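You operate a simulated robot arm through the tools that you are given. There is no shell and no other tool. Be economical: measure what you need, move in short steps, check, and stop when the job is done.

You run a simulated two-armed robot. Do the job below in one go: nothing can be reset, and whatever is moved stays where it is left.

JOB
Push the bottom blue drawer shut. Take the insert from the top of the blue bench and put it on the shelf under the packing table. Open the top blue drawer, put the cylinder on the top of the blue bench away in the inside of the top blue drawer, then shut the drawer. Stack the box that says "sensors" from the top of the blue bench on top of the box marked "RIVETS 4x8". Open the right packing drawer, fetch the blue padlock from the top of the blue bench and stand it in the inside of the right packing drawer, then shut the drawer. Put the disc marked "98" from the top of the blue bench on the silver spacer there. Do these in any order. Set down upright: insert, padlock.

It is judged by the outcome, as a careful person would: the job done as asked, and still so three seconds after it is handed in. It fails if anything else is knocked over, pushed out of place, dropped, spilled or broken.

ROBOT AND FRAMES
Two 7-joint arms with fingered hands on one trunk, on a base that drives. Base frame: it is fixed to the floor where the robot stands at the start and does not move with it; the origin is under the middle of the robot, x ahead of it, y to its left, z up. Units: m, degrees, N and s.
The left shoulder is at the start at [0.07, 0.149, 0.96], the right one opposite. With the tool pointing down near the work surface each hand reaches from about 0.44 to 0.8 m from the robot's upright axis, wherever it stands, measured 20 degrees to its own side. Places, roughly: bottom blue drawer [0.7, -0.1, 0.2]; box [1, 1.5, 0.75]; cylinder [1, 1.25, 0.75]; disc [0.75, 2, 0.75]; insert [0.75, 1.25, 0.75]; inside of the right packing drawer [0.9, 2.9, 0.7]; inside of the top blue drawer [1, -0.1, 0.6]; padlock [0.75, 1.75, 0.75]; right packing drawer [0.8, 2.9, 0.7]; shelf under the packing table [1, 3.4, 0.2]; spacer [0.75, 2.25, 0.75]; top blue drawer [0.8, -0.1, 0.6]. Payload 3.6 kg a hand.
The tool frame of a hand sits at the grasp point between the pads (the TCP): z along the fingers, y along the line on which they close. The tips reach 0.025 m beyond it. The gripper opens to 0.088 m. The gripper's body begins 0.029 m behind the TCP. The gripper is a hand of 4 fingers: y runs from the thumb to the fingers, the wrist lies at [-0.013, -0.097, -0.162] in the tool frame, and closing takes about 1.5 s.
Orientation is that of the tool frame in the base frame, as a unit quaternion [x, y, z, w]. With the fingers straight down and the wrist toward the robot, the tool's x, y and z point along [0, 1, 0], [1, 0, 0] and [0, 0, -1] of the base frame.

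CONTROLS
- The arms move only by the tool servo_tool. It takes "left_commands", "right_commands" or both (then of equal length, played together; a hand with none holds still); each is text: rows parted by semicolons, each of 6 numbers parted by spaces: the shift along the tool's x, y, z in m, then the turn, a rotation vector about the tool's x, y, z in degrees. In form: x y z ax ay az; .... A call has 1 to 10 rows; each row shifts and turns the commanded pose from where the row before left it, along the tool's axes as they then stand. "left_hand" and "right_hand" are, for a hand that has rows, the gripper command, from -1 (fully open) to 1 (shut), values between in proportion, set as the call begins (left out, the last holds). Each row takes 0.2 s and may step no farther than 0.05 m and 8.6 degrees from the row before; otherwise, or with a gripper value out of range, the whole call is refused. A pose out of reach is approached as far as the arm can. The call stops where the force on the tool passes 40 N (or 10 N more than at its start, if that is more) or the arm is blocked; 0.2 s more then pass. The fingers move at their own pace (about 0.045 m/s each) and stop on an object; they squeeze with about 33 N. The grip force told is the motor's: it shows also when the fingers shut on nothing. Time passes only in rows, and 0.2 s behind the last, so rows that do not move let the fingers close. It gives the time, the measured TCP pose, the force on the tool (base axes), the opening and the grip force at its end, in the units of the frame above (readings bear some noise), with the torque about the TCP (base axes, N m) and any sound that the robot's microphone picked up.
- Cameras (640 x 400 px; columns grow to the right, rows downward): "scene" is now at [0.1222, -0.02, 1.1667]; the picture's right is [-0.27, -0.96, 0.00], its down [-0.74, 0.21, -0.64] and it looks along [0.61, -0.17, -0.77] (base axes); focal length 214 px, centre (320, 200). "left" rides on the left gripper at [-0.064, -0.083, -0.098] in its tool frame; the picture's right is [-0.62, -0.37, 0.69], its down [0.71, -0.63, 0.30] and it looks along [0.32, 0.68, 0.65] (tool axes); focal length 265 px, centre (320, 200). "right" rides on the right gripper at [0.064, -0.083, -0.098] in its tool frame; the picture's right is [-0.62, 0.37, -0.69], its down [-0.71, -0.63, 0.30] and it looks along [-0.33, 0.68, 0.65] (tool axes); focal length 265 px, centre (320, 200).
- snapshot(camera): a new picture of that camera. The clock stands still meanwhile.
- slide_trunk(by): slides the trunk up (or, below 0, down) by that many m; the arms and the scene camera ride with it, the base frame stays. It gives what a move gives, with no picture.
- steer(legs): drives the robot by 1 to 6 legs, each [ahead, left, turn to the left] in m, m and degrees, along the robot's own axes; the way and the turn of a leg run together, so that a leg with both is an arc; at most 1.5 m and 180 degrees a leg. The arms and the cameras ride along, it lands a little off, and it stops where it bumps. It gives what a move gives.
- set_fingers(index, middle, ring, thumb_bend, thumb_turn, hand): sets how far each is bent, from 0 (flat) to 1 (curled in); at 0.3 the hand is open as for a grip, at 0.7 the pads meet at the TCP. One left out holds its place. A second passes; each finger stops where it meets its share of the squeeze, and holds until it gets a number again. A gripper value or a shape takes the hand back. It gives what a move gives, with no picture; readings hold the bend of each and the force on the fingers (four entries, about 0 where the hand has none), thumb and palm. thumb_turn goes from beside the hand (0) to across from the fingers (1), as for a grip.
- hand_shape(shape, hand): the hand has 4 fingers and takes this shape, open, in about a second: jaw (thumb against the fingers, like two jaws); tri (thumb and two fingers); tip (a fingertip pinch); poke (one finger out to press); point (the index stretched); flat (the hand flat); cup (the hand cupped); fist (a fist). The gripper value then closes the fingers along that shape, each until it touches; the sizes above hold for jaw. It gives what a move gives, with no picture.
- pan_tilt(pan, tilt): turns the head with the scene camera to pan (to the left, within 86 degrees either way) and tilt (down, from -29 to 69), counted from straight ahead of the robot. It gives what a move gives.
- measure_at(camera, pixels): for up to 12 pixels [column, row] of the newest picture of that camera ("zoom" is the newest enlarged one), the place [x, y, z] in the base frame of the surface seen there, good to about 0.002 m. The clock stands still meanwhile.
- zoom(camera, box): a new picture of the part [left, top, right, bottom] of that camera's present view, enlarged. The clock stands still meanwhile.
- finish_job(): hands the job in; it is judged then, once.

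Keep the steps short. Do not move on a guess: measure, check each grasp and each placing, and mend mistakes. In all there are 145 turns and 182 pictures (those below and enlarged ones count). Leave the grippers open and the arms clear of the work at the hand-in unless told otherwise, and finish with a single line.

The tools are called after ">>>" as name(argument=value, ...) on one line, values as JSON. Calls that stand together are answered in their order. servo_tool: Moves the arms, as the interface text tells. Its arguments: {"type":"object","properties":{"left_commands":{"type":"string"},"left_hand":{"type":"number"},"right_commands":{"type":"string"},"right_hand":{"type":"number"}},"required":[]} The other tools are called the same way: slide_trunk (by) slides the trunk up or down; hand_shape (shape, hand) gives the hand a shape; set_fingers (index, middle, ring, thumb_bend, thumb_turn, hand) moves the fingers one by one; steer (legs) drives the base; pan_tilt (pan, tilt) turns the head that bears the scene camera; snapshot (camera) takes a picture; measure_at (camera, pixels) gives the place of the surface under pixels of a picture; zoom (camera, box) takes an enlarged picture of a part of a camera's view; finish_job () hands the job in.

At the start:

```text
time: 0.0
left_ee_pos: [0.5322, 0.0996, 0.962]
left_ee_rot: [0.706, 0.708, 0.001, 0.0]
left_wrist_force: [-0.3, -0.2, -0.2]
left_ft_torque: [0.03, 0.02, 0.01]
left_finger_gap: 0.0876
left_grip_force: 0.0
left_shape: jaw
left_bend: [0.3, 0.3, 0.3, 0.3, 0.98]
left_finger forces: [0.0, 0.1, 0.1, 0.1, 0.0, 0.0]
right_ee_pos: [0.4648, -0.3253, 0.8661]
right_ee_rot: [0.706, 0.708, -0.001, 0.001]
right_wrist_force: [-0.9, -0.6, 0.0]
right_ft_torque: [0.01, -0.02, 0.02]
right_finger_gap: 0.0877
right_grip_force: 0.1
right_shape: jaw
right_bend: [0.3, 0.3, 0.3, 0.3, 0.98]
right_finger forces: [0.1, 0.1, 0.1, 0.0, 0.0, 0.0]
trunk travel left (down, up): [-0.45, 0.49]
robot x, y, heading: [0.0028, -0.0008, -0.0]
head pan, tilt: [-15.4, 50.6]
```

scene: 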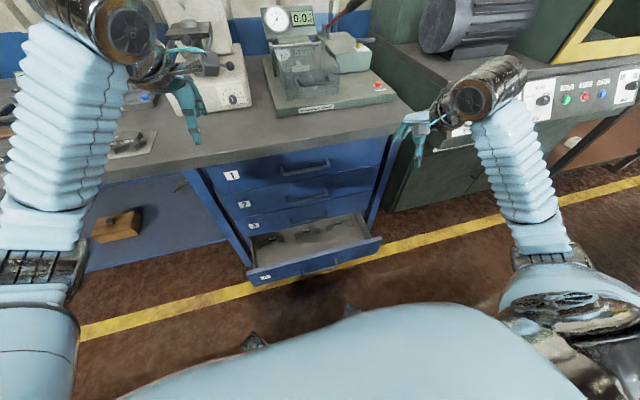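
right: 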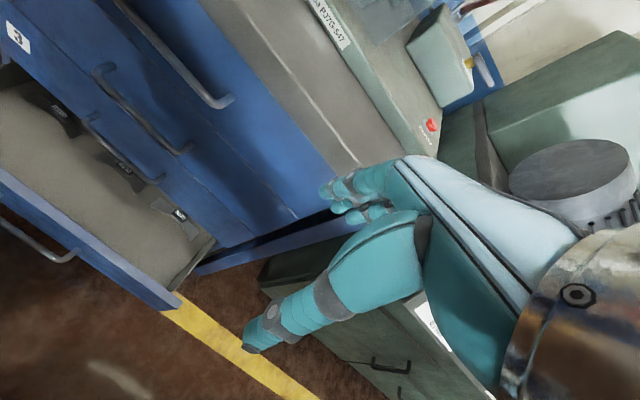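
left: 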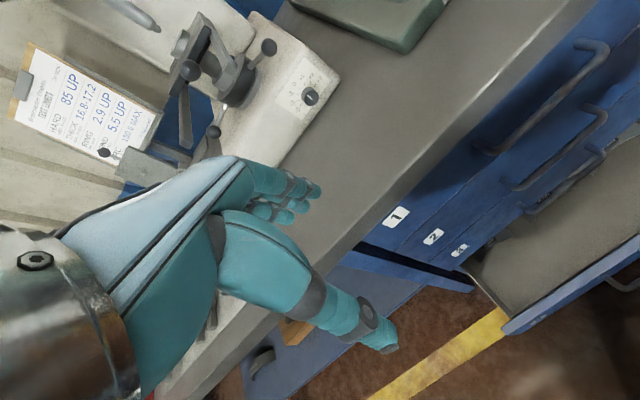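

The bottom drawer stands open. I measure its front, its handle and the top drawer's handle first.

>>> measure_at(camera="scene", pixels=[[265, 273], [320, 262], [378, 240], [320, 252], [285, 170], [328, 163], [305, 171], [300, 192], [300, 218], [232, 175], [300, 150], [250, 225]])

>>> zoom(camera="scene", box=[180, 120, 420, 300])

>>> pan_tilt(pan=60, tilt=25)

>>> snapshot(camera="scene")

```text
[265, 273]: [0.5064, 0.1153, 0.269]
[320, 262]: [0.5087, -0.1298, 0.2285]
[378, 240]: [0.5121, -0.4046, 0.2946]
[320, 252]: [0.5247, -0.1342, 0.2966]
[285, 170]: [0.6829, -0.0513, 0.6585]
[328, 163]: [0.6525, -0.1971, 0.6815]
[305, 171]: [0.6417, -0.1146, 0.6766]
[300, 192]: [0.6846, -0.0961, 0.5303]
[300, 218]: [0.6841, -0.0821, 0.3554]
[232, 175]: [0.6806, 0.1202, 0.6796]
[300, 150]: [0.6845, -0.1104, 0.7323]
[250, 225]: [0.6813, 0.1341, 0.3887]
```

```text
2.22 times, centred on (300, 210) of scene
```

zoom: 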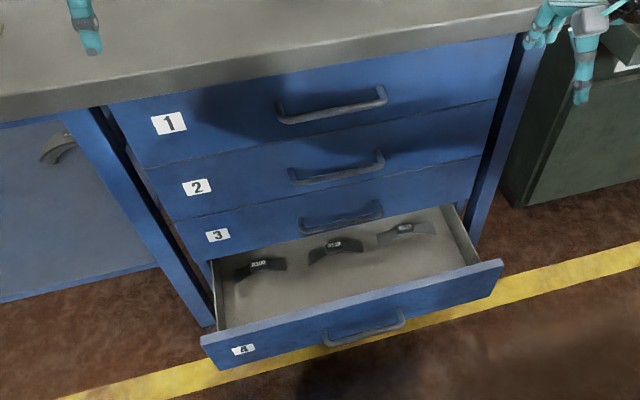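

```text
time: 1.5
left_ee_pos: [0.5328, 0.1004, 0.9622]
left_ee_rot: [0.706, 0.708, 0.0, 0.0]
left_wrist_force: [-0.8, -0.1, -0.8]
left_ft_torque: [0.01, 0.01, -0.04]
left_finger_gap: 0.0877
left_grip_force: 0.0
left_shape: jaw
left_bend: [0.3, 0.3, 0.3, 0.3, 0.98]
left_finger forces: [0.0, 0.0, 0.0, 0.0, 0.0, 0.0]
right_ee_pos: [0.4663, -0.3234, 0.8658]
right_ee_rot: [0.706, 0.708, 0.0, 0.0]
right_wrist_force: [-0.7, 0.0, 0.1]
right_ft_torque: [0.01, -0.03, 0.02]
right_finger_gap: 0.0875
right_grip_force: 0.1
right_shape: jaw
right_bend: [0.3, 0.3, 0.3, 0.3, 0.98]
right_finger forces: [0.1, 0.1, 0.0, 0.0, 0.0, 0.1]
trunk travel left (down, up): [-0.45, 0.49]
robot x, y, heading: [0.0, 0.0008, -0.1]
head pan, tilt: [60.0, 25.0]
```

```text
177 pictures are left
```

scene: 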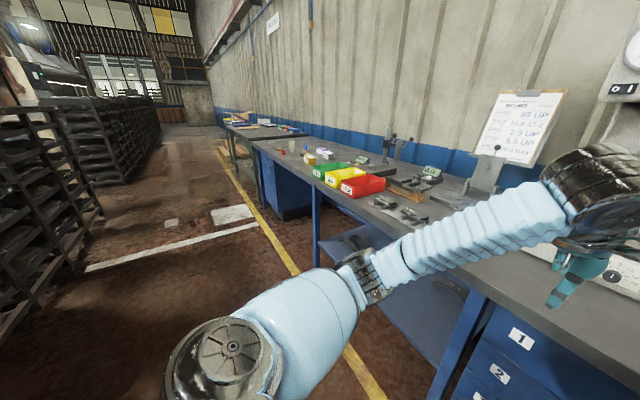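

The bench runs off to the left with the items on it. I measure its front edge and get an enlarged look at the objects.

>>> measure_at(camera="scene", pixels=[[480, 282], [420, 235], [318, 182], [255, 142], [440, 220], [225, 125], [288, 190]])

>>> zoom(camera="scene", box=[200, 90, 440, 240])

```text
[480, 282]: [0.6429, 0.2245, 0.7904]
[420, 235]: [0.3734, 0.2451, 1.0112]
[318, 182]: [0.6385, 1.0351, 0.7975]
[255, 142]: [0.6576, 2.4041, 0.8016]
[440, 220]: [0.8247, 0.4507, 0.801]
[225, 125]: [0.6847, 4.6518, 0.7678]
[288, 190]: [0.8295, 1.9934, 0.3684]
```

```text
2.67 times, centred on (320, 165) of scene
```

zoom: 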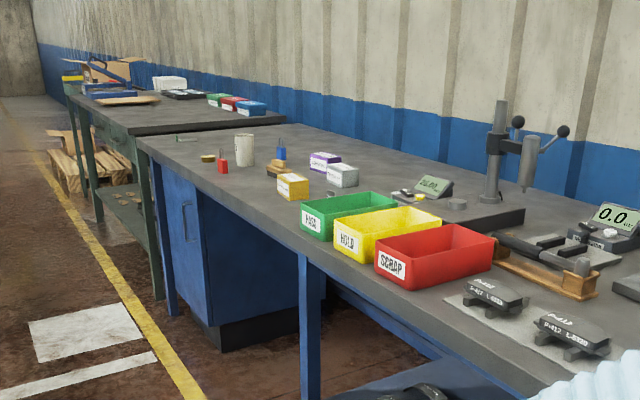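

The bench edge is at x = 0.64 and its top at z = 0.80. I draw both hands back a little, close the right one and bring it in line with the drawer (y = -0.15), then slide the trunk down.

>>> servo_tool(left_commands="0.03 -0.04 0 0 0 0; 0.03 -0.03 0 0 0 0; 0 0 0 0 0 0; 0 0 0 0 0 0", right_commands="0.045 -0.02 0 0 0 0; 0.045 -0.02 0 0 0 0; 0.045 0 0 0 0 0; 0.04 0 0 0 0 0", right_hand=1)

>>> slide_trunk(by=-0.42)

>>> pan_tilt(pan=-10, tilt=50)

>>> snapshot(camera="scene")

```text
time: 2.5
left_ee_pos: [0.4626, 0.16, 0.9612]
left_ee_rot: [0.707, 0.708, 0.0, 0.001]
left_wrist_force: [-0.6, 0.2, 0.3]
left_ft_torque: [-0.02, -0.02, -0.01]
left_finger_gap: 0.0877
left_grip_force: 0.1
left_shape: jaw
left_bend: [0.3, 0.3, 0.3, 0.3, 0.98]
left_finger forces: [0.1, 0.0, 0.0, 0.0, 0.1, 0.0]
right_ee_pos: [0.4244, -0.1481, 0.8673]
right_ee_rot: [0.707, 0.708, -0.001, 0.002]
right_wrist_force: [-0.3, 0.2, 0.8]
right_ft_torque: [0.0, -0.03, 0.0]
right_finger_gap: 0.0
right_grip_force: 0.1
right_shape: jaw
right_bend: [0.7, 0.7, 0.7, 0.7, 1.0]
right_finger forces: [0.1, 0.1, 0.1, 0.0, 0.1, 0.1]
trunk travel left (down, up): [-0.45, 0.49]
robot x, y, heading: [0.0032, 0.0013, -0.1]
head pan, tilt: [60.0, 25.0]
```

```text
refused: -0.42 is not a number from -0.4 to 0.4
```

```text
time: 3.9
left_ee_pos: [0.4634, 0.1602, 0.9632]
left_ee_rot: [0.707, 0.707, 0.0, 0.0]
left_wrist_force: [0.6, -0.6, 0.3]
left_ft_torque: [0.01, -0.04, 0.0]
left_finger_gap: 0.0879
left_grip_force: 0.1
left_shape: jaw
left_bend: [0.3, 0.3, 0.3, 0.3, 0.98]
left_finger forces: [0.0, 0.0, 0.1, 0.1, 0.0, 0.1]
right_ee_pos: [0.4257, -0.1487, 0.8679]
right_ee_rot: [0.705, 0.709, 0.0, 0.0]
right_wrist_force: [-0.1, -0.2, 0.2]
right_ft_torque: [-0.01, 0.01, 0.02]
right_finger_gap: 0.0
right_grip_force: 33.0
right_shape: jaw
right_bend: [0.7, 0.7, 0.7, 0.41, 1.0]
right_finger forces: [0.0, 0.1, 0.0, 0.0, 0.0, 0.0]
trunk travel left (down, up): [-0.45, 0.49]
robot x, y, heading: [-0.0014, 0.0016, -0.1]
head pan, tilt: [-10.0, 50.0]
```

```text
175 pictures are left
```

scene: 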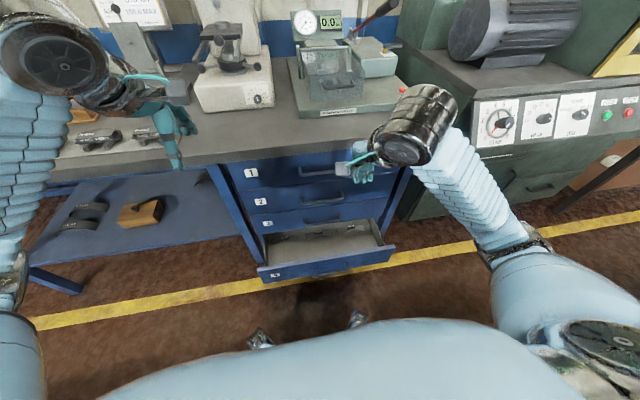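

The slide takes at most 0.4 m. I go down 0.4, then have the right hand go down to z of about 0.27, still in front of the drawer.

>>> slide_trunk(by=-0.4)

>>> servo_tool(right_commands="0 -0.03 0.04 0 0 0; 0 0 0.04 0 0 0; 0 0 0.04 0 0 0; 0 0 0.04 0 0 0; 0 0 0.04 0 0 0; 0 0 0 0 0 0")

>>> snapshot(camera="scene")

```text
time: 7.7
left_ee_pos: [0.464, 0.1596, 0.5623]
left_ee_rot: [0.706, 0.708, 0.001, 0.0]
left_wrist_force: [-0.3, 0.7, -0.7]
left_ft_torque: [-0.03, -0.03, 0.0]
left_finger_gap: 0.0876
left_grip_force: 0.0
left_shape: jaw
left_bend: [0.3, 0.3, 0.3, 0.3, 0.98]
left_finger forces: [0.1, 0.1, 0.1, 0.0, 0.1, 0.0]
right_ee_pos: [0.4256, -0.148, 0.4683]
right_ee_rot: [0.706, 0.708, 0.0, 0.0]
right_wrist_force: [-0.5, -0.2, 0.4]
right_ft_torque: [0.03, 0.02, -0.02]
right_finger_gap: 0.0
right_grip_force: 33.1
right_shape: jaw
right_bend: [0.7, 0.7, 0.7, 0.73, 1.0]
right_finger forces: [0.0, 0.0, 0.0, 0.1, 0.0, 0.1]
trunk travel left (down, up): [-0.05, 0.89]
robot x, y, heading: [-0.0017, -0.0023, -0.0]
head pan, tilt: [-10.0, 50.0]
```

```text
time: 9.1
left_ee_pos: [0.4613, 0.1588, 0.5635]
left_ee_rot: [0.706, 0.708, 0.0, 0.001]
left_wrist_force: [0.1, 0.3, 0.1]
left_ft_torque: [0.01, -0.02, 0.0]
left_finger_gap: 0.0877
left_grip_force: 0.1
left_shape: jaw
left_bend: [0.3, 0.3, 0.3, 0.3, 0.98]
left_finger forces: [0.0, 0.0, 0.1, 0.0, 0.0, 0.0]
right_ee_pos: [0.407, -0.1485, 0.2704]
right_ee_rot: [0.705, 0.709, 0.0, 0.0]
right_wrist_force: [-0.6, -0.8, 0.0]
right_ft_torque: [0.0, 0.03, 0.0]
right_finger_gap: 0.0001
right_grip_force: 33.1
right_shape: jaw
right_bend: [0.7, 0.7, 0.7, 0.73, 1.0]
right_finger forces: [0.0, 0.0, 0.0, 0.1, 0.0, 0.0]
right hand out of reach, approached as far as the arm can: row 1, 2
trunk travel left (down, up): [-0.05, 0.89]
robot x, y, heading: [0.0018, 0.0016, 0.1]
head pan, tilt: [-10.0, 50.0]
```

```text
174 pictures are left
```

scene: 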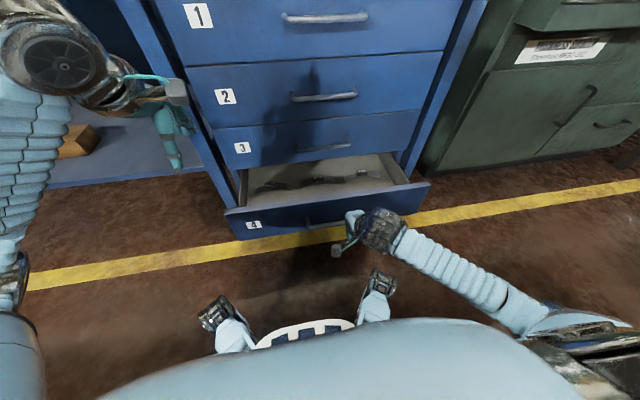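

The hand stands in front of the drawer. I lower it to z = 0.23 so that the whole hand meets the front, then push forward in small steps.

>>> servo_tool(right_commands="0 0 0.04 0 0 0; 0 0.03 0 0 0 0; 0 0.03 0 0 0 0; 0 0.03 0 0 0 0; 0 0.03 0 0 0 0; 0 0.03 0 0 0 0; 0 0.02 0 0 0 0; 0 0.02 0 0 0 0; 0 0.02 0 0 0 0")

>>> snapshot(camera="scene")

```text
time: 11.1
left_ee_pos: [0.4639, 0.1587, 0.5627]
left_ee_rot: [0.706, 0.708, 0.0, -0.001]
left_wrist_force: [-0.4, 0.2, 0.2]
left_ft_torque: [-0.03, 0.01, -0.01]
left_finger_gap: 0.0877
left_grip_force: 0.0
left_shape: jaw
left_bend: [0.3, 0.3, 0.3, 0.3, 0.98]
left_finger forces: [0.1, 0.0, 0.0, 0.0, 0.0, 0.0]
right_ee_pos: [0.6172, -0.1451, 0.2297]
right_ee_rot: [0.706, 0.708, 0.0, 0.001]
right_wrist_force: [-0.4, -0.1, -0.4]
right_ft_torque: [-0.04, 0.02, -0.01]
right_finger_gap: 0.0001
right_grip_force: 33.5
right_shape: jaw
right_bend: [0.7, 0.7, 0.7, 0.74, 1.0]
right_finger forces: [0.0, 0.0, 0.0, 0.0, 0.0, 0.0]
trunk travel left (down, up): [-0.05, 0.89]
robot x, y, heading: [0.0005, -0.0026, 0.0]
head pan, tilt: [-10.0, 50.0]
```

```text
173 pictures are left
```

scene: 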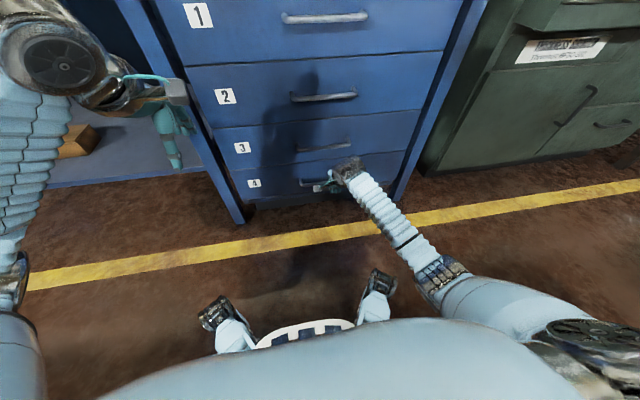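

It looks shut. I check the front of drawer 4 against that of drawer 3.

>>> measure_at(camera="scene", pixels=[[280, 183], [240, 176], [390, 165], [350, 135], [250, 140], [270, 192]])

>>> servo_tool(right_commands="0 0.012 0 0 0 0; 0 0.01 0 0 0 0; 0 0.01 0 0 0 0")

>>> zoom(camera="scene", box=[200, 100, 440, 240])

>>> measure_at(camera="scene", pixels=[[280, 183], [240, 176], [390, 165], [350, 135], [250, 140], [270, 192]])

```text
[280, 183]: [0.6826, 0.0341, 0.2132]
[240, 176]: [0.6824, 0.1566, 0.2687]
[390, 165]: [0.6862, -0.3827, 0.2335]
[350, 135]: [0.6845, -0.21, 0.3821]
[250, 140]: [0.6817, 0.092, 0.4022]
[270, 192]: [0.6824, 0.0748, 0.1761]
```

```text
time: 11.7
left_ee_pos: [0.4619, 0.1605, 0.5642]
left_ee_rot: [0.707, 0.708, 0.002, 0.001]
left_wrist_force: [-0.5, -0.2, 0.2]
left_ft_torque: [0.02, 0.04, -0.01]
left_finger_gap: 0.0877
left_grip_force: 0.0
left_shape: jaw
left_bend: [0.3, 0.3, 0.3, 0.3, 0.98]
left_finger forces: [0.0, 0.0, 0.0, 0.0, 0.0, 0.0]
right_ee_pos: [0.6331, -0.1441, 0.2295]
right_ee_rot: [0.705, 0.709, -0.005, -0.003]
right_wrist_force: [-33.2, -4.4, 16.0]
right_ft_torque: [-0.21, -0.12, -0.35]
right_finger_gap: 0.0001
right_grip_force: 32.4
right_shape: jaw
right_bend: [0.7, 0.7, 0.7, 0.72, 1.0]
right_finger forces: [0.1, 45.9, 3.5, 0.0, 0.0, 0.0]
trunk travel left (down, up): [-0.05, 0.89]
robot x, y, heading: [-0.0021, 0.0027, -0.1]
head pan, tilt: [-10.0, 50.0]
stopped in row 2 (right hand): the force on the tool passed its limit at 50 N (the readings are from after the stop); the commanded pose is now the measured one
```

```text
2.67 times, centred on (320, 170) of scene
```

zoom: 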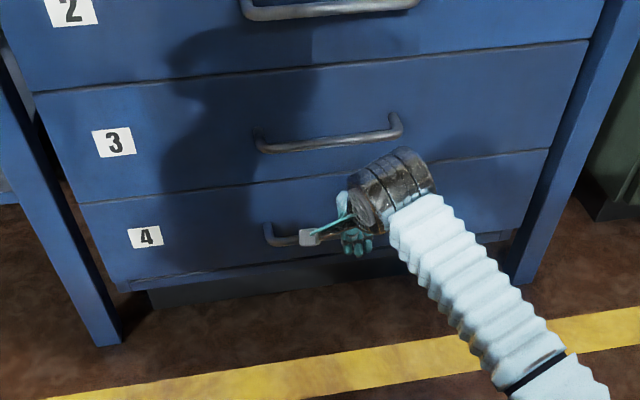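

```text
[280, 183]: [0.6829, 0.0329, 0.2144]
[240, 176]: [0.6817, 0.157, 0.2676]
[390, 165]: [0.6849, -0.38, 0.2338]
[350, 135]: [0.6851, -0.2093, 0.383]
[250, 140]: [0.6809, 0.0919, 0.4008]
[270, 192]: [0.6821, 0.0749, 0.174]
```

All fronts are flush at x = 0.683, so the bottom drawer is shut. I pull the hand straight back, then raise the trunk for the top drawer.

>>> servo_tool(right_commands="0 -0.01 0 0 0 0; 0 -0.02 0 0 0 0; 0 -0.04 0 0 0 0; 0 -0.05 0 0 0 0; 0 -0.05 0 0 0 0; 0 -0.02 0 0 0 0")

>>> slide_trunk(by=0.3)

>>> snapshot(camera="scene")

```text
time: 13.1
left_ee_pos: [0.4638, 0.1592, 0.5628]
left_ee_rot: [0.707, 0.707, -0.001, 0.0]
left_wrist_force: [0.1, -0.5, -0.3]
left_ft_torque: [0.0, 0.02, -0.01]
left_finger_gap: 0.0876
left_grip_force: 0.1
left_shape: jaw
left_bend: [0.3, 0.3, 0.3, 0.3, 0.98]
left_finger forces: [0.0, 0.0, 0.0, 0.1, 0.0, 0.0]
right_ee_pos: [0.4448, -0.1472, 0.2289]
right_ee_rot: [0.706, 0.708, -0.005, -0.003]
right_wrist_force: [-0.2, 0.3, -0.7]
right_ft_torque: [0.0, -0.03, 0.01]
right_finger_gap: 0.0
right_grip_force: 32.9
right_shape: jaw
right_bend: [0.7, 0.7, 0.7, 0.74, 1.0]
right_finger forces: [0.0, 0.0, 0.0, 0.0, 0.0, 0.1]
trunk travel left (down, up): [-0.05, 0.89]
robot x, y, heading: [0.0012, -0.0016, -0.0]
head pan, tilt: [-10.0, 50.0]
```

```text
time: 16.1
left_ee_pos: [0.464, 0.16, 0.863]
left_ee_rot: [0.707, 0.707, 0.0, 0.0]
left_wrist_force: [0.5, 0.9, -0.2]
left_ft_torque: [-0.03, 0.0, 0.01]
left_finger_gap: 0.0879
left_grip_force: 0.0
left_shape: jaw
left_bend: [0.3, 0.3, 0.3, 0.3, 0.98]
left_finger forces: [0.1, 0.1, 0.1, 0.0, 0.1, 0.1]
right_ee_pos: [0.445, -0.1472, 0.5299]
right_ee_rot: [0.706, 0.709, -0.005, -0.004]
right_wrist_force: [0.2, -0.1, -0.6]
right_ft_torque: [0.0, 0.04, 0.02]
right_finger_gap: 0.0
right_grip_force: 33.1
right_shape: jaw
right_bend: [0.7, 0.7, 0.7, 0.74, 1.0]
right_finger forces: [0.0, 0.1, 0.0, 0.0, 0.0, 0.0]
trunk travel left (down, up): [-0.35, 0.59]
robot x, y, heading: [-0.0004, 0.0024, 0.0]
head pan, tilt: [-10.0, 50.0]
```

```text
171 pictures are left
```

scene: 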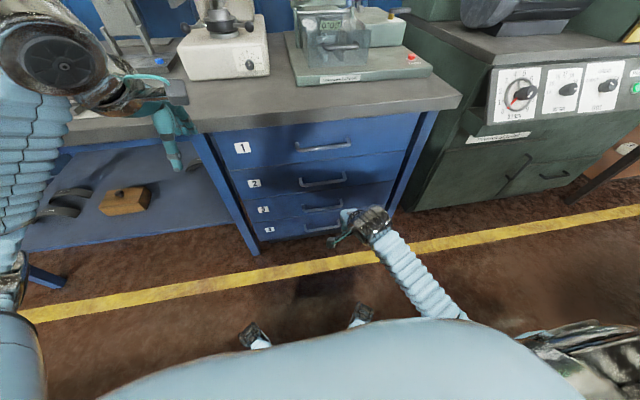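

The drawer stays shut. I back the base off by 0.15 m, bring the right hand forward, open it and begin turning it to point ahead.

>>> steer(legs=[[-0.15, 0, 0]])

>>> servo_tool(right_commands="0 0.05 0 0 0 0; 0 0.05 0 0 0 0; 0 0.05 0 0 0 0; 0 0 0 -8.5 0 0; 0 0 0 -8.5 0 0; 0 0 0 -8.5 0 0; 0 0 0 -8.5 0 0; 0 0 0 -8.5 0 0; 0 0 0 -8.5 0 0", right_hand=-1)

>>> servo_tool(right_commands="0 0 0 -8.5 0 0; 0 0 0 -8.5 0 0; 0 0 0 -8.5 0 0; 0 0 0 -8.5 0 0; 0 0 0 -5 0 0; 0 0 0 0 0 0; 0 0 0 0 0 0")

>>> snapshot(camera="scene")

```text
time: 18.7
left_ee_pos: [0.3125, 0.1612, 0.8627]
left_ee_rot: [0.706, 0.708, 0.0, 0.0]
left_wrist_force: [-0.5, 0.1, -0.6]
left_ft_torque: [0.01, -0.04, 0.01]
left_finger_gap: 0.0881
left_grip_force: 0.1
left_shape: jaw
left_bend: [0.3, 0.3, 0.3, 0.3, 0.98]
left_finger forces: [0.0, 0.1, 0.0, 0.0, 0.0, 0.1]
right_ee_pos: [0.2967, -0.1465, 0.5296]
right_ee_rot: [0.705, 0.709, -0.005, -0.003]
right_wrist_force: [-0.9, 0.1, 0.0]
right_ft_torque: [0.01, 0.01, 0.03]
right_finger_gap: 0.0
right_grip_force: 33.2
right_shape: jaw
right_bend: [0.7, 0.7, 0.7, 0.74, 1.0]
right_finger forces: [0.0, 0.0, 0.0, 0.0, 0.0, 0.0]
trunk travel left (down, up): [-0.35, 0.59]
robot x, y, heading: [-0.1521, -0.0006, 0.3]
head pan, tilt: [-10.0, 50.0]
```

```text
time: 20.7
left_ee_pos: [0.3136, 0.1602, 0.8627]
left_ee_rot: [0.706, 0.709, 0.0, 0.0]
left_wrist_force: [0.5, -0.5, 0.2]
left_ft_torque: [-0.04, 0.01, 0.0]
left_finger_gap: 0.0876
left_grip_force: 0.0
left_shape: jaw
left_bend: [0.3, 0.3, 0.3, 0.3, 0.98]
left_finger forces: [0.0, 0.0, 0.1, 0.0, 0.0, 0.1]
right_ee_pos: [0.4447, -0.1602, 0.5205]
right_ee_rot: [0.628, 0.653, 0.285, 0.313]
right_wrist_force: [0.5, 0.2, -0.8]
right_ft_torque: [0.02, 0.02, 0.02]
right_finger_gap: 0.0876
right_grip_force: 0.1
right_shape: jaw
right_bend: [0.3, 0.3, 0.3, 0.3, 0.98]
right_finger forces: [0.0, 0.0, 0.0, 0.0, 0.0, 0.1]
trunk travel left (down, up): [-0.35, 0.59]
robot x, y, heading: [-0.1521, 0.0003, 0.2]
head pan, tilt: [-10.0, 50.0]
```

```text
time: 21.2
left_ee_pos: [0.3142, 0.1604, 0.8618]
left_ee_rot: [0.705, 0.709, 0.001, 0.0]
left_wrist_force: [0.1, 0.0, 0.5]
left_ft_torque: [-0.01, -0.01, 0.0]
left_finger_gap: 0.088
left_grip_force: 0.1
left_shape: jaw
left_bend: [0.3, 0.3, 0.3, 0.3, 0.98]
left_finger forces: [0.1, 0.0, 0.1, 0.0, 0.0, 0.0]
right_ee_pos: [0.4399, -0.1959, 0.5101]
right_ee_rot: [0.569, 0.647, 0.308, 0.404]
right_wrist_force: [0.8, -0.5, -0.5]
right_ft_torque: [0.03, -0.01, 0.03]
right_finger_gap: 0.0876
right_grip_force: 0.1
right_shape: jaw
right_bend: [0.3, 0.3, 0.3, 0.3, 0.98]
right_finger forces: [0.0, 0.1, 0.1, 0.1, 0.0, 0.0]
trunk travel left (down, up): [-0.35, 0.59]
robot x, y, heading: [-0.1513, -0.0001, 0.1]
head pan, tilt: [-10.0, 50.0]
stopped in row 2 (right hand): the arm was blocked; the commanded pose is now the measured one
```

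```text
170 pictures are left
```

scene: 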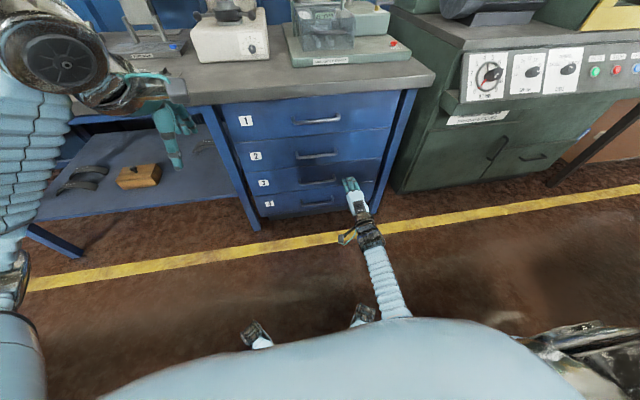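

The wrist reached its limit at about 60° of tilt. That is enough to grip the bar from ahead and above. I measure the handle exactly.

>>> zoom(camera="scene", box=[270, 80, 390, 155])

>>> measure_at(camera="scene", pixels=[[316, 122], [300, 123], [335, 120], [316, 112], [316, 100], [316, 92], [316, 89]])

```text
5.33 times, centred on (330, 118) of scene
```

zoom: 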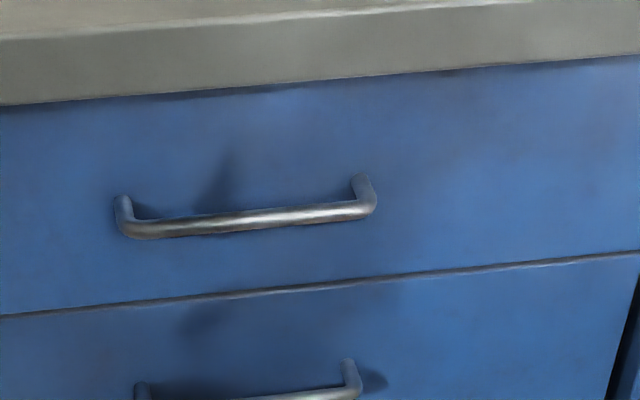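

```text
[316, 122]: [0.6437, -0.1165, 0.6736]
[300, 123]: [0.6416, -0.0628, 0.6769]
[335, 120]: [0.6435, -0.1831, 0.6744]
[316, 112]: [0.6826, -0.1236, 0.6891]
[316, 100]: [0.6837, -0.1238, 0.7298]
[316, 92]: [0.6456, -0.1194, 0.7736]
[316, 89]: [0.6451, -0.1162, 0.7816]
```

The bar is centred at about [0.648, -0.12, 0.676]. I set the opening to about 44 mm, level the roll and raise the hand to a point in front of the bar.

>>> servo_tool(right_commands="0 0 0 0 0 5.5; 0 0 0 0 0 5.5; 0.0137 0.0405 -0.003 0 0 0; 0.0137 0.0405 -0.003 0 0 0; 0.0137 0.0405 -0.003 0 0 0; 0.0137 0.0405 -0.003 0 0 0; 0.0137 0.0405 -0.003 0 0 0; 0.0137 0.0405 -0.003 0 0 0; 0 0 0 0 0 0", right_hand=0)

>>> snapshot(camera="scene")

```text
time: 22.2
left_ee_pos: [0.3133, 0.1598, 0.8626]
left_ee_rot: [0.706, 0.709, 0.0, 0.0]
left_wrist_force: [-1.0, 0.6, -0.5]
left_ft_torque: [0.0, 0.03, 0.01]
left_finger_gap: 0.0876
left_grip_force: 0.1
left_shape: jaw
left_bend: [0.3, 0.3, 0.3, 0.3, 0.98]
left_finger forces: [0.0, 0.0, 0.0, 0.0, 0.0, 0.1]
right_ee_pos: [0.4719, -0.2106, 0.5688]
right_ee_rot: [0.603, 0.616, 0.294, 0.412]
right_wrist_force: [0.4, -0.7, -0.3]
right_ft_torque: [0.0, -0.02, 0.01]
right_finger_gap: 0.0444
right_grip_force: 0.0
right_shape: jaw
right_bend: [0.74, 0.44, 0.41, 0.69, 1.0]
right_finger forces: [0.1, 0.1, 0.0, 0.0, 0.0, 0.0]
trunk travel left (down, up): [-0.35, 0.59]
robot x, y, heading: [-0.1469, -0.0036, 0.0]
head pan, tilt: [-10.0, 50.0]
stopped in row 5 (right hand): the arm was blocked; the commanded pose is now the measured one
```

```text
168 pictures are left
```

scene: 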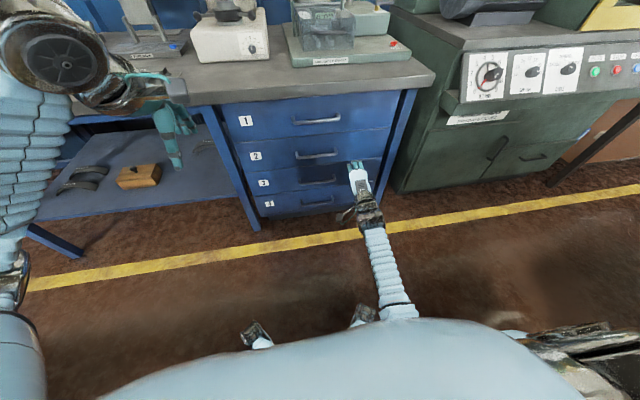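

The arm is held up again near its limit. I go back to a lesser tilt of about 50°, which worked before, and level the roll there.

>>> servo_tool(right_commands="0 0 0 8.5 0 0; 0 0 0 6 0 0; 0 0 0 0 0 5; 0 0 0 0 0 5; 0 0 0 0 0 0")

```text
time: 23.3
left_ee_pos: [0.3149, 0.1617, 0.8618]
left_ee_rot: [0.705, 0.709, 0.001, 0.0]
left_wrist_force: [-0.3, 0.0, -0.1]
left_ft_torque: [0.0, -0.02, 0.0]
left_finger_gap: 0.0877
left_grip_force: 0.0
left_shape: jaw
left_bend: [0.3, 0.3, 0.3, 0.3, 0.98]
left_finger forces: [0.0, 0.0, 0.0, 0.1, 0.0, 0.1]
right_ee_pos: [0.4683, -0.2674, 0.5655]
right_ee_rot: [0.675, 0.612, 0.18, 0.372]
right_wrist_force: [-0.2, -0.4, 1.0]
right_ft_torque: [-0.02, 0.01, -0.02]
right_finger_gap: 0.0444
right_grip_force: 0.0
right_shape: jaw
right_bend: [0.74, 0.44, 0.41, 0.69, 1.0]
right_finger forces: [0.0, 0.1, 0.0, 0.0, 0.1, 0.0]
trunk travel left (down, up): [-0.35, 0.59]
robot x, y, heading: [-0.1526, 0.0014, 0.1]
head pan, tilt: [-10.0, 50.0]
stopped in row 5 (right hand): the arm was blocked; the commanded pose is now the measured one
```

The arm still resists, so I carry the hand outward and upward, clear of the robot's own body.

>>> servo_tool(right_commands="-0.02 0.0286 -0.023 0 0 0; -0.02 0.0286 -0.023 0 0 0; -0.02 0.0286 -0.023 0 0 0; -0.02 0.0286 -0.023 0 0 0; -0.02 0.0286 -0.023 0 0 0; 0 0 0 0 0 0")

>>> snapshot(camera="scene")

```text
time: 24.7
left_ee_pos: [0.3131, 0.1601, 0.8634]
left_ee_rot: [0.705, 0.709, 0.0, 0.0]
left_wrist_force: [-0.1, 0.2, 0.7]
left_ft_torque: [0.0, 0.0, 0.0]
left_finger_gap: 0.0879
left_grip_force: 0.1
left_shape: jaw
left_bend: [0.3, 0.3, 0.3, 0.3, 0.98]
left_finger forces: [0.0, 0.0, 0.1, 0.0, 0.0, 0.1]
right_ee_pos: [0.4673, -0.3258, 0.7681]
right_ee_rot: [0.675, 0.612, 0.181, 0.37]
right_wrist_force: [0.2, 0.1, -0.1]
right_ft_torque: [-0.06, 0.01, 0.03]
right_finger_gap: 0.0445
right_grip_force: 0.1
right_shape: jaw
right_bend: [0.74, 0.44, 0.41, 0.69, 1.0]
right_finger forces: [0.1, 0.0, 0.0, 0.0, 0.0, 0.1]
trunk travel left (down, up): [-0.35, 0.59]
robot x, y, heading: [-0.1551, -0.0023, 0.1]
head pan, tilt: [-10.0, 50.0]
```

```text
167 pictures are left
```

scene: 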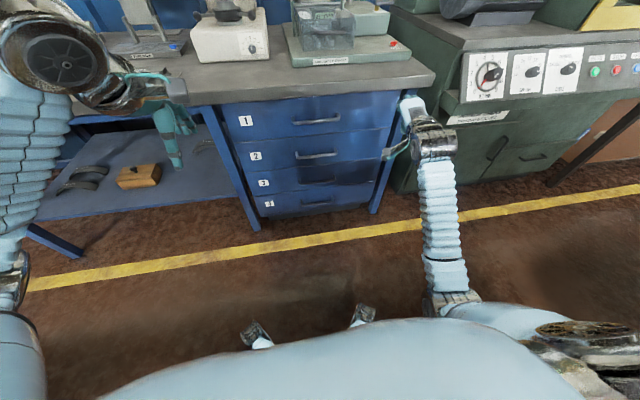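

The arm is free here. I square up the orientation (z ahead and down by 35°), then drive the base left 0.2 m so that the right hand lines up with the handle at y = -0.12.

>>> servo_tool(right_commands="0 0 0 -2.9 5.4 0.9; 0 0 0 -2.9 5.4 0.9; 0 0 0 -2.9 5.4 0.9; 0 0 0 0 0 0")

>>> steer(legs=[[0, 0.2, 0]])

>>> snapshot(camera="scene")

```text
time: 25.7
left_ee_pos: [0.3142, 0.1611, 0.8622]
left_ee_rot: [0.705, 0.709, 0.001, 0.0]
left_wrist_force: [0.2, 0.2, -0.2]
left_ft_torque: [0.02, 0.05, 0.0]
left_finger_gap: 0.0878
left_grip_force: 0.0
left_shape: jaw
left_bend: [0.3, 0.3, 0.3, 0.3, 0.98]
left_finger forces: [0.0, 0.1, 0.0, 0.1, 0.0, 0.0]
right_ee_pos: [0.4687, -0.3263, 0.7663]
right_ee_rot: [0.627, 0.627, 0.329, 0.326]
right_wrist_force: [-0.5, 1.0, 0.0]
right_ft_torque: [0.01, 0.01, 0.0]
right_finger_gap: 0.0444
right_grip_force: 0.0
right_shape: jaw
right_bend: [0.74, 0.44, 0.41, 0.69, 1.0]
right_finger forces: [0.1, 0.1, 0.1, 0.1, 0.0, 0.0]
trunk travel left (down, up): [-0.35, 0.59]
robot x, y, heading: [-0.1527, 0.0015, 0.4]
head pan, tilt: [-10.0, 50.0]
```

```text
time: 28.9
left_ee_pos: [0.3142, 0.3565, 0.8628]
left_ee_rot: [0.706, 0.708, 0.0, 0.0]
left_wrist_force: [0.3, -0.3, 0.4]
left_ft_torque: [-0.03, 0.01, 0.04]
left_finger_gap: 0.0877
left_grip_force: 0.0
left_shape: jaw
left_bend: [0.3, 0.3, 0.3, 0.3, 0.98]
left_finger forces: [0.0, 0.0, 0.0, 0.1, 0.1, 0.0]
right_ee_pos: [0.4657, -0.1308, 0.7652]
right_ee_rot: [0.628, 0.626, 0.328, 0.327]
right_wrist_force: [0.6, 0.1, 0.6]
right_ft_torque: [-0.04, 0.0, -0.01]
right_finger_gap: 0.0445
right_grip_force: 0.0
right_shape: jaw
right_bend: [0.74, 0.44, 0.41, 0.69, 1.0]
right_finger forces: [0.1, 0.0, 0.0, 0.0, 0.0, 0.0]
trunk travel left (down, up): [-0.35, 0.59]
robot x, y, heading: [-0.154, 0.1999, -0.1]
head pan, tilt: [-10.0, 50.0]
```

```text
166 pictures are left
```

scene: 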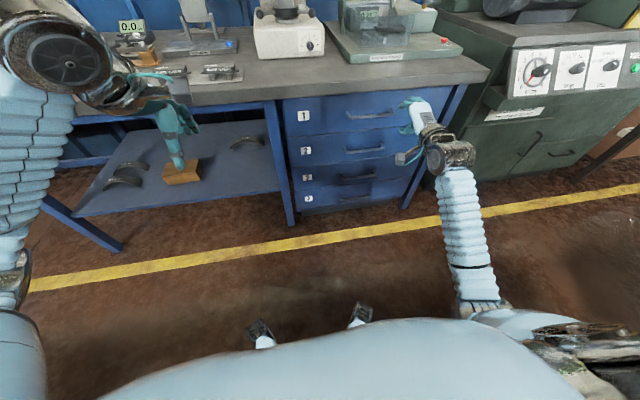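

Lined up. I move along the fingers to a few cm from the bar, then look from the hand camera.

>>> servo_tool(right_commands="0.006 0.031 0 0 0 0; 0 0 0.04 0 0 0; 0 0 0.04 0 0 0; 0 0 0.04 0 0 0; 0 0 0.01 0 0 0; 0 0 0 0 0 0")

>>> snapshot(camera="right")

>>> zoom(camera="scene", box=[320, 70, 480, 170])

```text
time: 30.3
left_ee_pos: [0.3146, 0.3566, 0.862]
left_ee_rot: [0.705, 0.709, -0.001, 0.0]
left_wrist_force: [-1.0, 0.5, -0.3]
left_ft_torque: [0.03, 0.0, -0.02]
left_finger_gap: 0.0878
left_grip_force: 0.1
left_shape: jaw
left_bend: [0.3, 0.3, 0.3, 0.3, 0.98]
left_finger forces: [0.0, 0.1, 0.0, 0.0, 0.1, 0.0]
right_ee_pos: [0.5899, -0.1262, 0.7169]
right_ee_rot: [0.628, 0.625, 0.328, 0.328]
right_wrist_force: [-0.5, 0.4, -0.4]
right_ft_torque: [0.01, -0.01, 0.0]
right_finger_gap: 0.0443
right_grip_force: 0.0
right_shape: jaw
right_bend: [0.74, 0.44, 0.41, 0.69, 1.0]
right_finger forces: [0.0, 0.1, 0.0, 0.0, 0.0, 0.0]
trunk travel left (down, up): [-0.35, 0.59]
robot x, y, heading: [-0.1559, 0.2024, 0.0]
head pan, tilt: [-10.0, 50.0]
```

```text
165 pictures are left
```

right: 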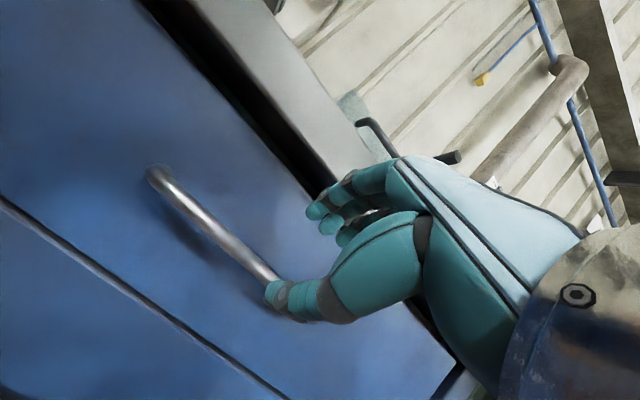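

```text
4.00 times, centred on (400, 120) of scene
```

zoom: 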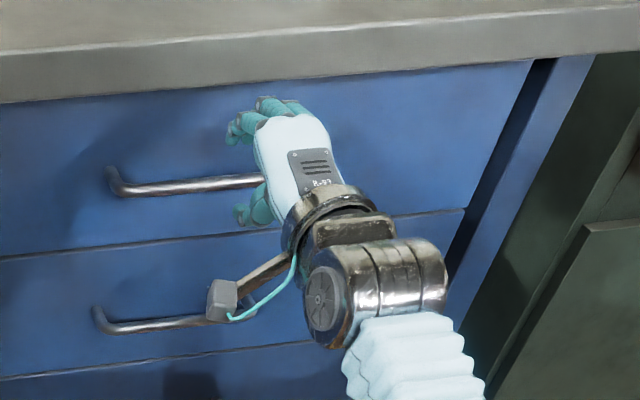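

The thumb is below the bar and the fingers above it. I go the last 5.5 cm and close.

>>> servo_tool(right_commands="0 0 0.02 0 0 0; 0 0 0.02 0 0 0; 0 0 0.015 0 0 0; 0 0 0 0 0 0")

>>> servo_tool(right_commands="0 0 0 0 0 0; 0 0 0 0 0 0; 0 0 0 0 0 0; 0 0 0 0 0 0; 0 0 0 0 0 0", right_hand=1)

>>> snapshot(camera="right")

```text
time: 31.3
left_ee_pos: [0.3133, 0.3566, 0.8637]
left_ee_rot: [0.706, 0.708, 0.0, 0.0]
left_wrist_force: [0.8, 1.0, -0.4]
left_ft_torque: [0.01, 0.01, 0.01]
left_finger_gap: 0.0877
left_grip_force: 0.0
left_shape: jaw
left_bend: [0.3, 0.3, 0.3, 0.3, 0.98]
left_finger forces: [0.0, 0.1, 0.0, 0.0, 0.1, 0.1]
right_ee_pos: [0.636, -0.1251, 0.6851]
right_ee_rot: [0.628, 0.625, 0.328, 0.328]
right_wrist_force: [0.1, -0.2, 0.7]
right_ft_torque: [-0.03, -0.02, 0.0]
right_finger_gap: 0.0442
right_grip_force: 0.0
right_shape: jaw
right_bend: [0.74, 0.44, 0.41, 0.69, 1.0]
right_finger forces: [0.1, 0.0, 0.0, 0.1, 0.1, 0.0]
trunk travel left (down, up): [-0.35, 0.59]
robot x, y, heading: [-0.1532, 0.2001, 0.1]
head pan, tilt: [-10.0, 50.0]
```

```text
time: 32.5
left_ee_pos: [0.3138, 0.357, 0.863]
left_ee_rot: [0.707, 0.708, -0.001, 0.0]
left_wrist_force: [-0.2, 0.3, 0.4]
left_ft_torque: [-0.01, 0.02, -0.01]
left_finger_gap: 0.0875
left_grip_force: 0.0
left_shape: jaw
left_bend: [0.3, 0.3, 0.3, 0.3, 0.98]
left_finger forces: [0.0, 0.0, 0.0, 0.0, 0.0, 0.0]
right_ee_pos: [0.6358, -0.1229, 0.6839]
right_ee_rot: [0.628, 0.626, 0.327, 0.327]
right_wrist_force: [3.3, 0.4, -0.7]
right_ft_torque: [-0.12, -0.01, 0.04]
right_finger_gap: 0.0067
right_grip_force: 33.5
right_shape: jaw
right_bend: [0.72, 0.65, 0.63, 0.73, 1.0]
right_finger forces: [16.2, 8.7, 4.6, 0.0, 28.8, 0.1]
trunk travel left (down, up): [-0.35, 0.59]
robot x, y, heading: [-0.1507, 0.2041, -0.2]
head pan, tilt: [-10.0, 50.0]
```

```text
163 pictures are left
```

right: 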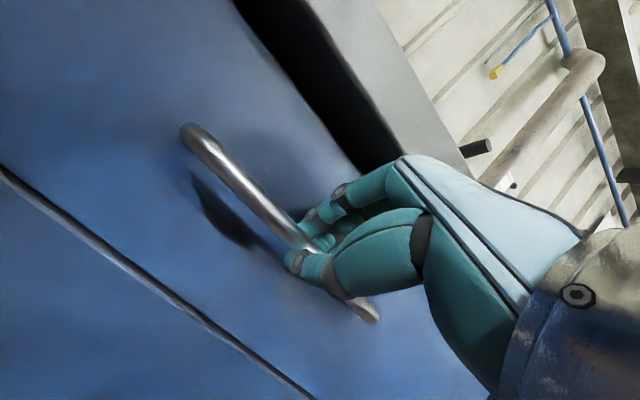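

The bar is gripped (gap 6.7 mm, thumb force 29 N). I pull straight back 0.2 m with the arm.

>>> servo_tool(right_commands="0 -0.0143 -0.0205 0 0 0; 0 -0.0143 -0.0205 0 0 0; 0 -0.0143 -0.0205 0 0 0; 0 -0.0143 -0.0205 0 0 0; 0 -0.0143 -0.0205 0 0 0; 0 -0.0143 -0.0205 0 0 0; 0 -0.0143 -0.0205 0 0 0; 0 -0.0143 -0.0205 0 0 0; 0 -0.0143 -0.0205 0 0 0; 0 0 0 0 0 0")

>>> snapshot(camera="scene")

```text
time: 34.7
left_ee_pos: [0.3157, 0.3558, 0.8614]
left_ee_rot: [0.706, 0.708, 0.001, -0.001]
left_wrist_force: [-0.1, -1.1, -0.3]
left_ft_torque: [0.01, 0.03, -0.01]
left_finger_gap: 0.0876
left_grip_force: 0.0
left_shape: jaw
left_bend: [0.3, 0.3, 0.3, 0.3, 0.98]
left_finger forces: [0.1, 0.0, 0.1, 0.0, 0.0, 0.1]
right_ee_pos: [0.4121, -0.1265, 0.685]
right_ee_rot: [0.629, 0.625, 0.327, 0.326]
right_wrist_force: [1.0, -7.4, -6.6]
right_ft_torque: [-0.13, 0.11, -0.09]
right_finger_gap: 0.0062
right_grip_force: 32.9
right_shape: jaw
right_bend: [0.72, 0.67, 0.65, 0.73, 1.0]
right_finger forces: [17.6, 8.7, 3.5, 0.0, 33.3, 0.0]
trunk travel left (down, up): [-0.35, 0.59]
robot x, y, heading: [-0.1527, 0.1989, 0.1]
head pan, tilt: [-10.0, 50.0]
```

```text
162 pictures are left
```

scene: 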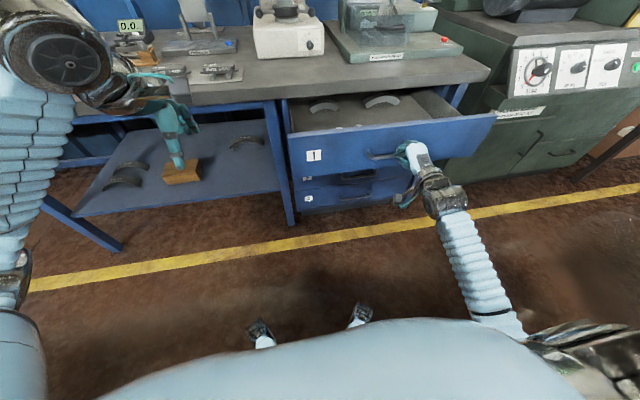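

The drawer is open by about 0.22 m. I let go (partial opening), back away along the fingers and measure the inside.

>>> servo_tool(right_commands="0 0 0 0 0 0; 0 0 0 0 0 0; 0 0 0 0 0 0; 0 0 0 0 0 0", right_hand=0)

>>> servo_tool(right_commands="0 0 -0.03 0 0 0; 0 0 -0.04 0 0 0; -0.04 0.01 -0.02 0 0 0; -0.04 0.02 0 0 0 0; -0.04 0.02 0 0 0 0; 0 0 0 0 0 0")

>>> snapshot(camera="scene")

>>> measure_at(camera="scene", pixels=[[296, 130], [490, 113], [400, 145], [345, 130], [340, 112], [385, 100], [320, 104], [440, 118], [400, 112], [360, 118], [400, 125]])

```text
time: 35.7
left_ee_pos: [0.3142, 0.3573, 0.8627]
left_ee_rot: [0.706, 0.708, 0.001, -0.001]
left_wrist_force: [-0.5, 0.3, 0.6]
left_ft_torque: [0.0, 0.0, -0.01]
left_finger_gap: 0.0877
left_grip_force: 0.0
left_shape: jaw
left_bend: [0.3, 0.3, 0.3, 0.3, 0.98]
left_finger forces: [0.1, 0.1, 0.0, 0.0, 0.0, 0.0]
right_ee_pos: [0.4118, -0.1248, 0.6876]
right_ee_rot: [0.628, 0.625, 0.327, 0.328]
right_wrist_force: [0.7, -0.4, -0.9]
right_ft_torque: [0.02, -0.02, -0.01]
right_finger_gap: 0.0436
right_grip_force: 0.0
right_shape: jaw
right_bend: [0.74, 0.45, 0.41, 0.7, 1.0]
right_finger forces: [0.0, 0.1, 0.0, 0.0, 0.0, 0.0]
trunk travel left (down, up): [-0.35, 0.59]
robot x, y, heading: [-0.1515, 0.1991, -0.2]
head pan, tilt: [-10.0, 50.0]
```

```text
time: 37.1
left_ee_pos: [0.3148, 0.357, 0.8622]
left_ee_rot: [0.706, 0.708, 0.0, 0.0]
left_wrist_force: [0.9, -0.2, -0.1]
left_ft_torque: [0.01, -0.01, -0.03]
left_finger_gap: 0.0879
left_grip_force: 0.1
left_shape: jaw
left_bend: [0.3, 0.3, 0.3, 0.3, 0.98]
left_finger forces: [0.1, 0.1, 0.0, 0.0, 0.0, 0.1]
right_ee_pos: [0.3653, -0.246, 0.7798]
right_ee_rot: [0.628, 0.626, 0.328, 0.327]
right_wrist_force: [-1.3, 0.2, -1.2]
right_ft_torque: [0.03, 0.02, 0.01]
right_finger_gap: 0.0439
right_grip_force: 0.1
right_shape: jaw
right_bend: [0.74, 0.45, 0.41, 0.7, 1.0]
right_finger forces: [0.0, 0.0, 0.0, 0.1, 0.1, 0.0]
trunk travel left (down, up): [-0.35, 0.59]
robot x, y, heading: [-0.1542, 0.1998, 0.1]
head pan, tilt: [-10.0, 50.0]
```

```text
161 pictures are left
```

scene: 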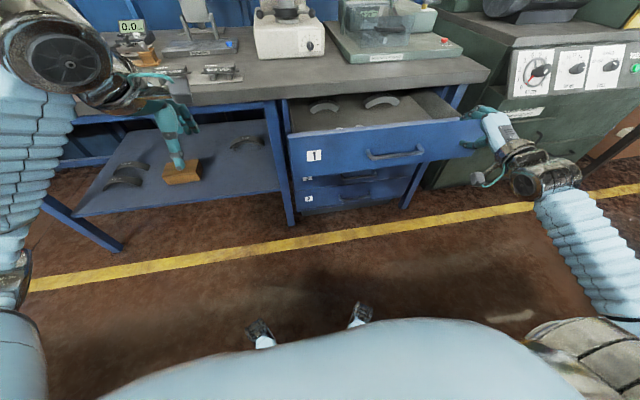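

```text
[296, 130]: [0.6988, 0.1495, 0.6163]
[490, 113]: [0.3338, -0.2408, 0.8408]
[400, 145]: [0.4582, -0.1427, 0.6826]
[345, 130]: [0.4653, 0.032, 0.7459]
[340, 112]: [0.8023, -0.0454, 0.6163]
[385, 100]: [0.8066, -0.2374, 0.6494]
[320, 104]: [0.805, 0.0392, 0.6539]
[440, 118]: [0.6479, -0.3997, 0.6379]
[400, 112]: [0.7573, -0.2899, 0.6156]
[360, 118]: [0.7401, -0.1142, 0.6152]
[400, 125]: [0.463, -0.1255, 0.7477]
```

The drawer floor is at z = 0.615 and there is free room around [0.55, -0.12]. I back off 0.1 m and drive left along the bench to look at the items.

>>> steer(legs=[[-0.1, 0, 0], [0, 1.25, 0]])

>>> slide_trunk(by=0.25)

>>> pan_tilt(pan=8, tilt=35)

>>> snapshot(camera="scene")

```text
time: 54.6
left_ee_pos: [0.2151, 1.5954, 0.8637]
left_ee_rot: [0.707, 0.707, -0.001, 0.0]
left_wrist_force: [-0.9, 0.2, 0.1]
left_ft_torque: [-0.01, 0.0, -0.03]
left_finger_gap: 0.0876
left_grip_force: 0.0
left_shape: jaw
left_bend: [0.3, 0.3, 0.3, 0.3, 0.98]
left_finger forces: [0.0, 0.1, 0.0, 0.1, 0.0, 0.0]
right_ee_pos: [0.2645, 0.9937, 0.7799]
right_ee_rot: [0.629, 0.624, 0.327, 0.328]
right_wrist_force: [-1.0, 0.2, 0.0]
right_ft_torque: [0.0, 0.0, -0.01]
right_finger_gap: 0.0437
right_grip_force: 0.1
right_shape: jaw
right_bend: [0.74, 0.45, 0.41, 0.7, 1.0]
right_finger forces: [0.0, 0.0, 0.1, 0.0, 0.0, 0.0]
trunk travel left (down, up): [-0.35, 0.59]
robot x, y, heading: [-0.2497, 1.4404, -0.1]
head pan, tilt: [-10.0, 50.0]
```

```text
time: 57.2
left_ee_pos: [0.2154, 1.5956, 1.1123]
left_ee_rot: [0.708, 0.707, 0.0, 0.0]
left_wrist_force: [-0.3, 0.6, -0.1]
left_ft_torque: [0.0, 0.03, 0.04]
left_finger_gap: 0.0878
left_grip_force: 0.1
left_shape: jaw
left_bend: [0.3, 0.3, 0.3, 0.3, 0.98]
left_finger forces: [0.1, 0.0, 0.0, 0.0, 0.1, 0.1]
right_ee_pos: [0.2644, 0.9918, 1.0295]
right_ee_rot: [0.628, 0.625, 0.328, 0.328]
right_wrist_force: [0.4, -0.2, -0.1]
right_ft_torque: [0.02, 0.04, -0.01]
right_finger_gap: 0.0436
right_grip_force: 0.1
right_shape: jaw
right_bend: [0.74, 0.45, 0.41, 0.7, 1.0]
right_finger forces: [0.0, 0.0, 0.0, 0.0, 0.0, 0.0]
trunk travel left (down, up): [-0.6, 0.34]
robot x, y, heading: [-0.2457, 1.4361, -0.3]
head pan, tilt: [-10.0, 50.0]
```

```text
time: 58.0
left_ee_pos: [0.2155, 1.5953, 1.1129]
left_ee_rot: [0.707, 0.707, 0.0, -0.001]
left_wrist_force: [0.8, -0.8, -0.6]
left_ft_torque: [-0.01, 0.02, -0.02]
left_finger_gap: 0.0875
left_grip_force: 0.1
left_shape: jaw
left_bend: [0.3, 0.3, 0.3, 0.3, 0.98]
left_finger forces: [0.0, 0.0, 0.0, 0.0, 0.0, 0.1]
right_ee_pos: [0.2646, 0.9935, 1.0296]
right_ee_rot: [0.629, 0.625, 0.327, 0.328]
right_wrist_force: [0.0, 0.3, -0.4]
right_ft_torque: [0.02, 0.03, -0.01]
right_finger_gap: 0.0437
right_grip_force: 0.1
right_shape: jaw
right_bend: [0.74, 0.45, 0.41, 0.7, 1.0]
right_finger forces: [0.1, 0.1, 0.0, 0.1, 0.0, 0.1]
trunk travel left (down, up): [-0.6, 0.34]
robot x, y, heading: [-0.2501, 1.4422, -0.4]
head pan, tilt: [8.0, 35.0]
```

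```text
160 pictures are left
```

scene: 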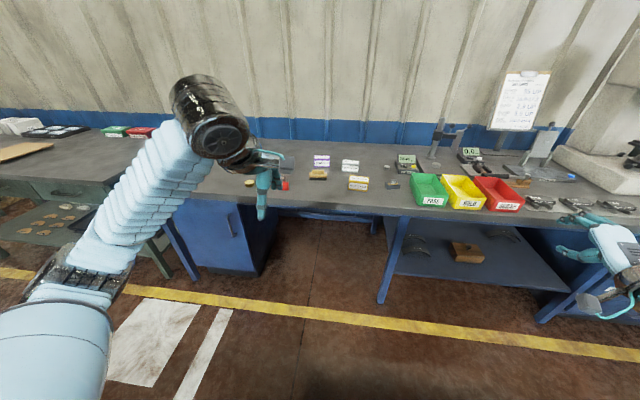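

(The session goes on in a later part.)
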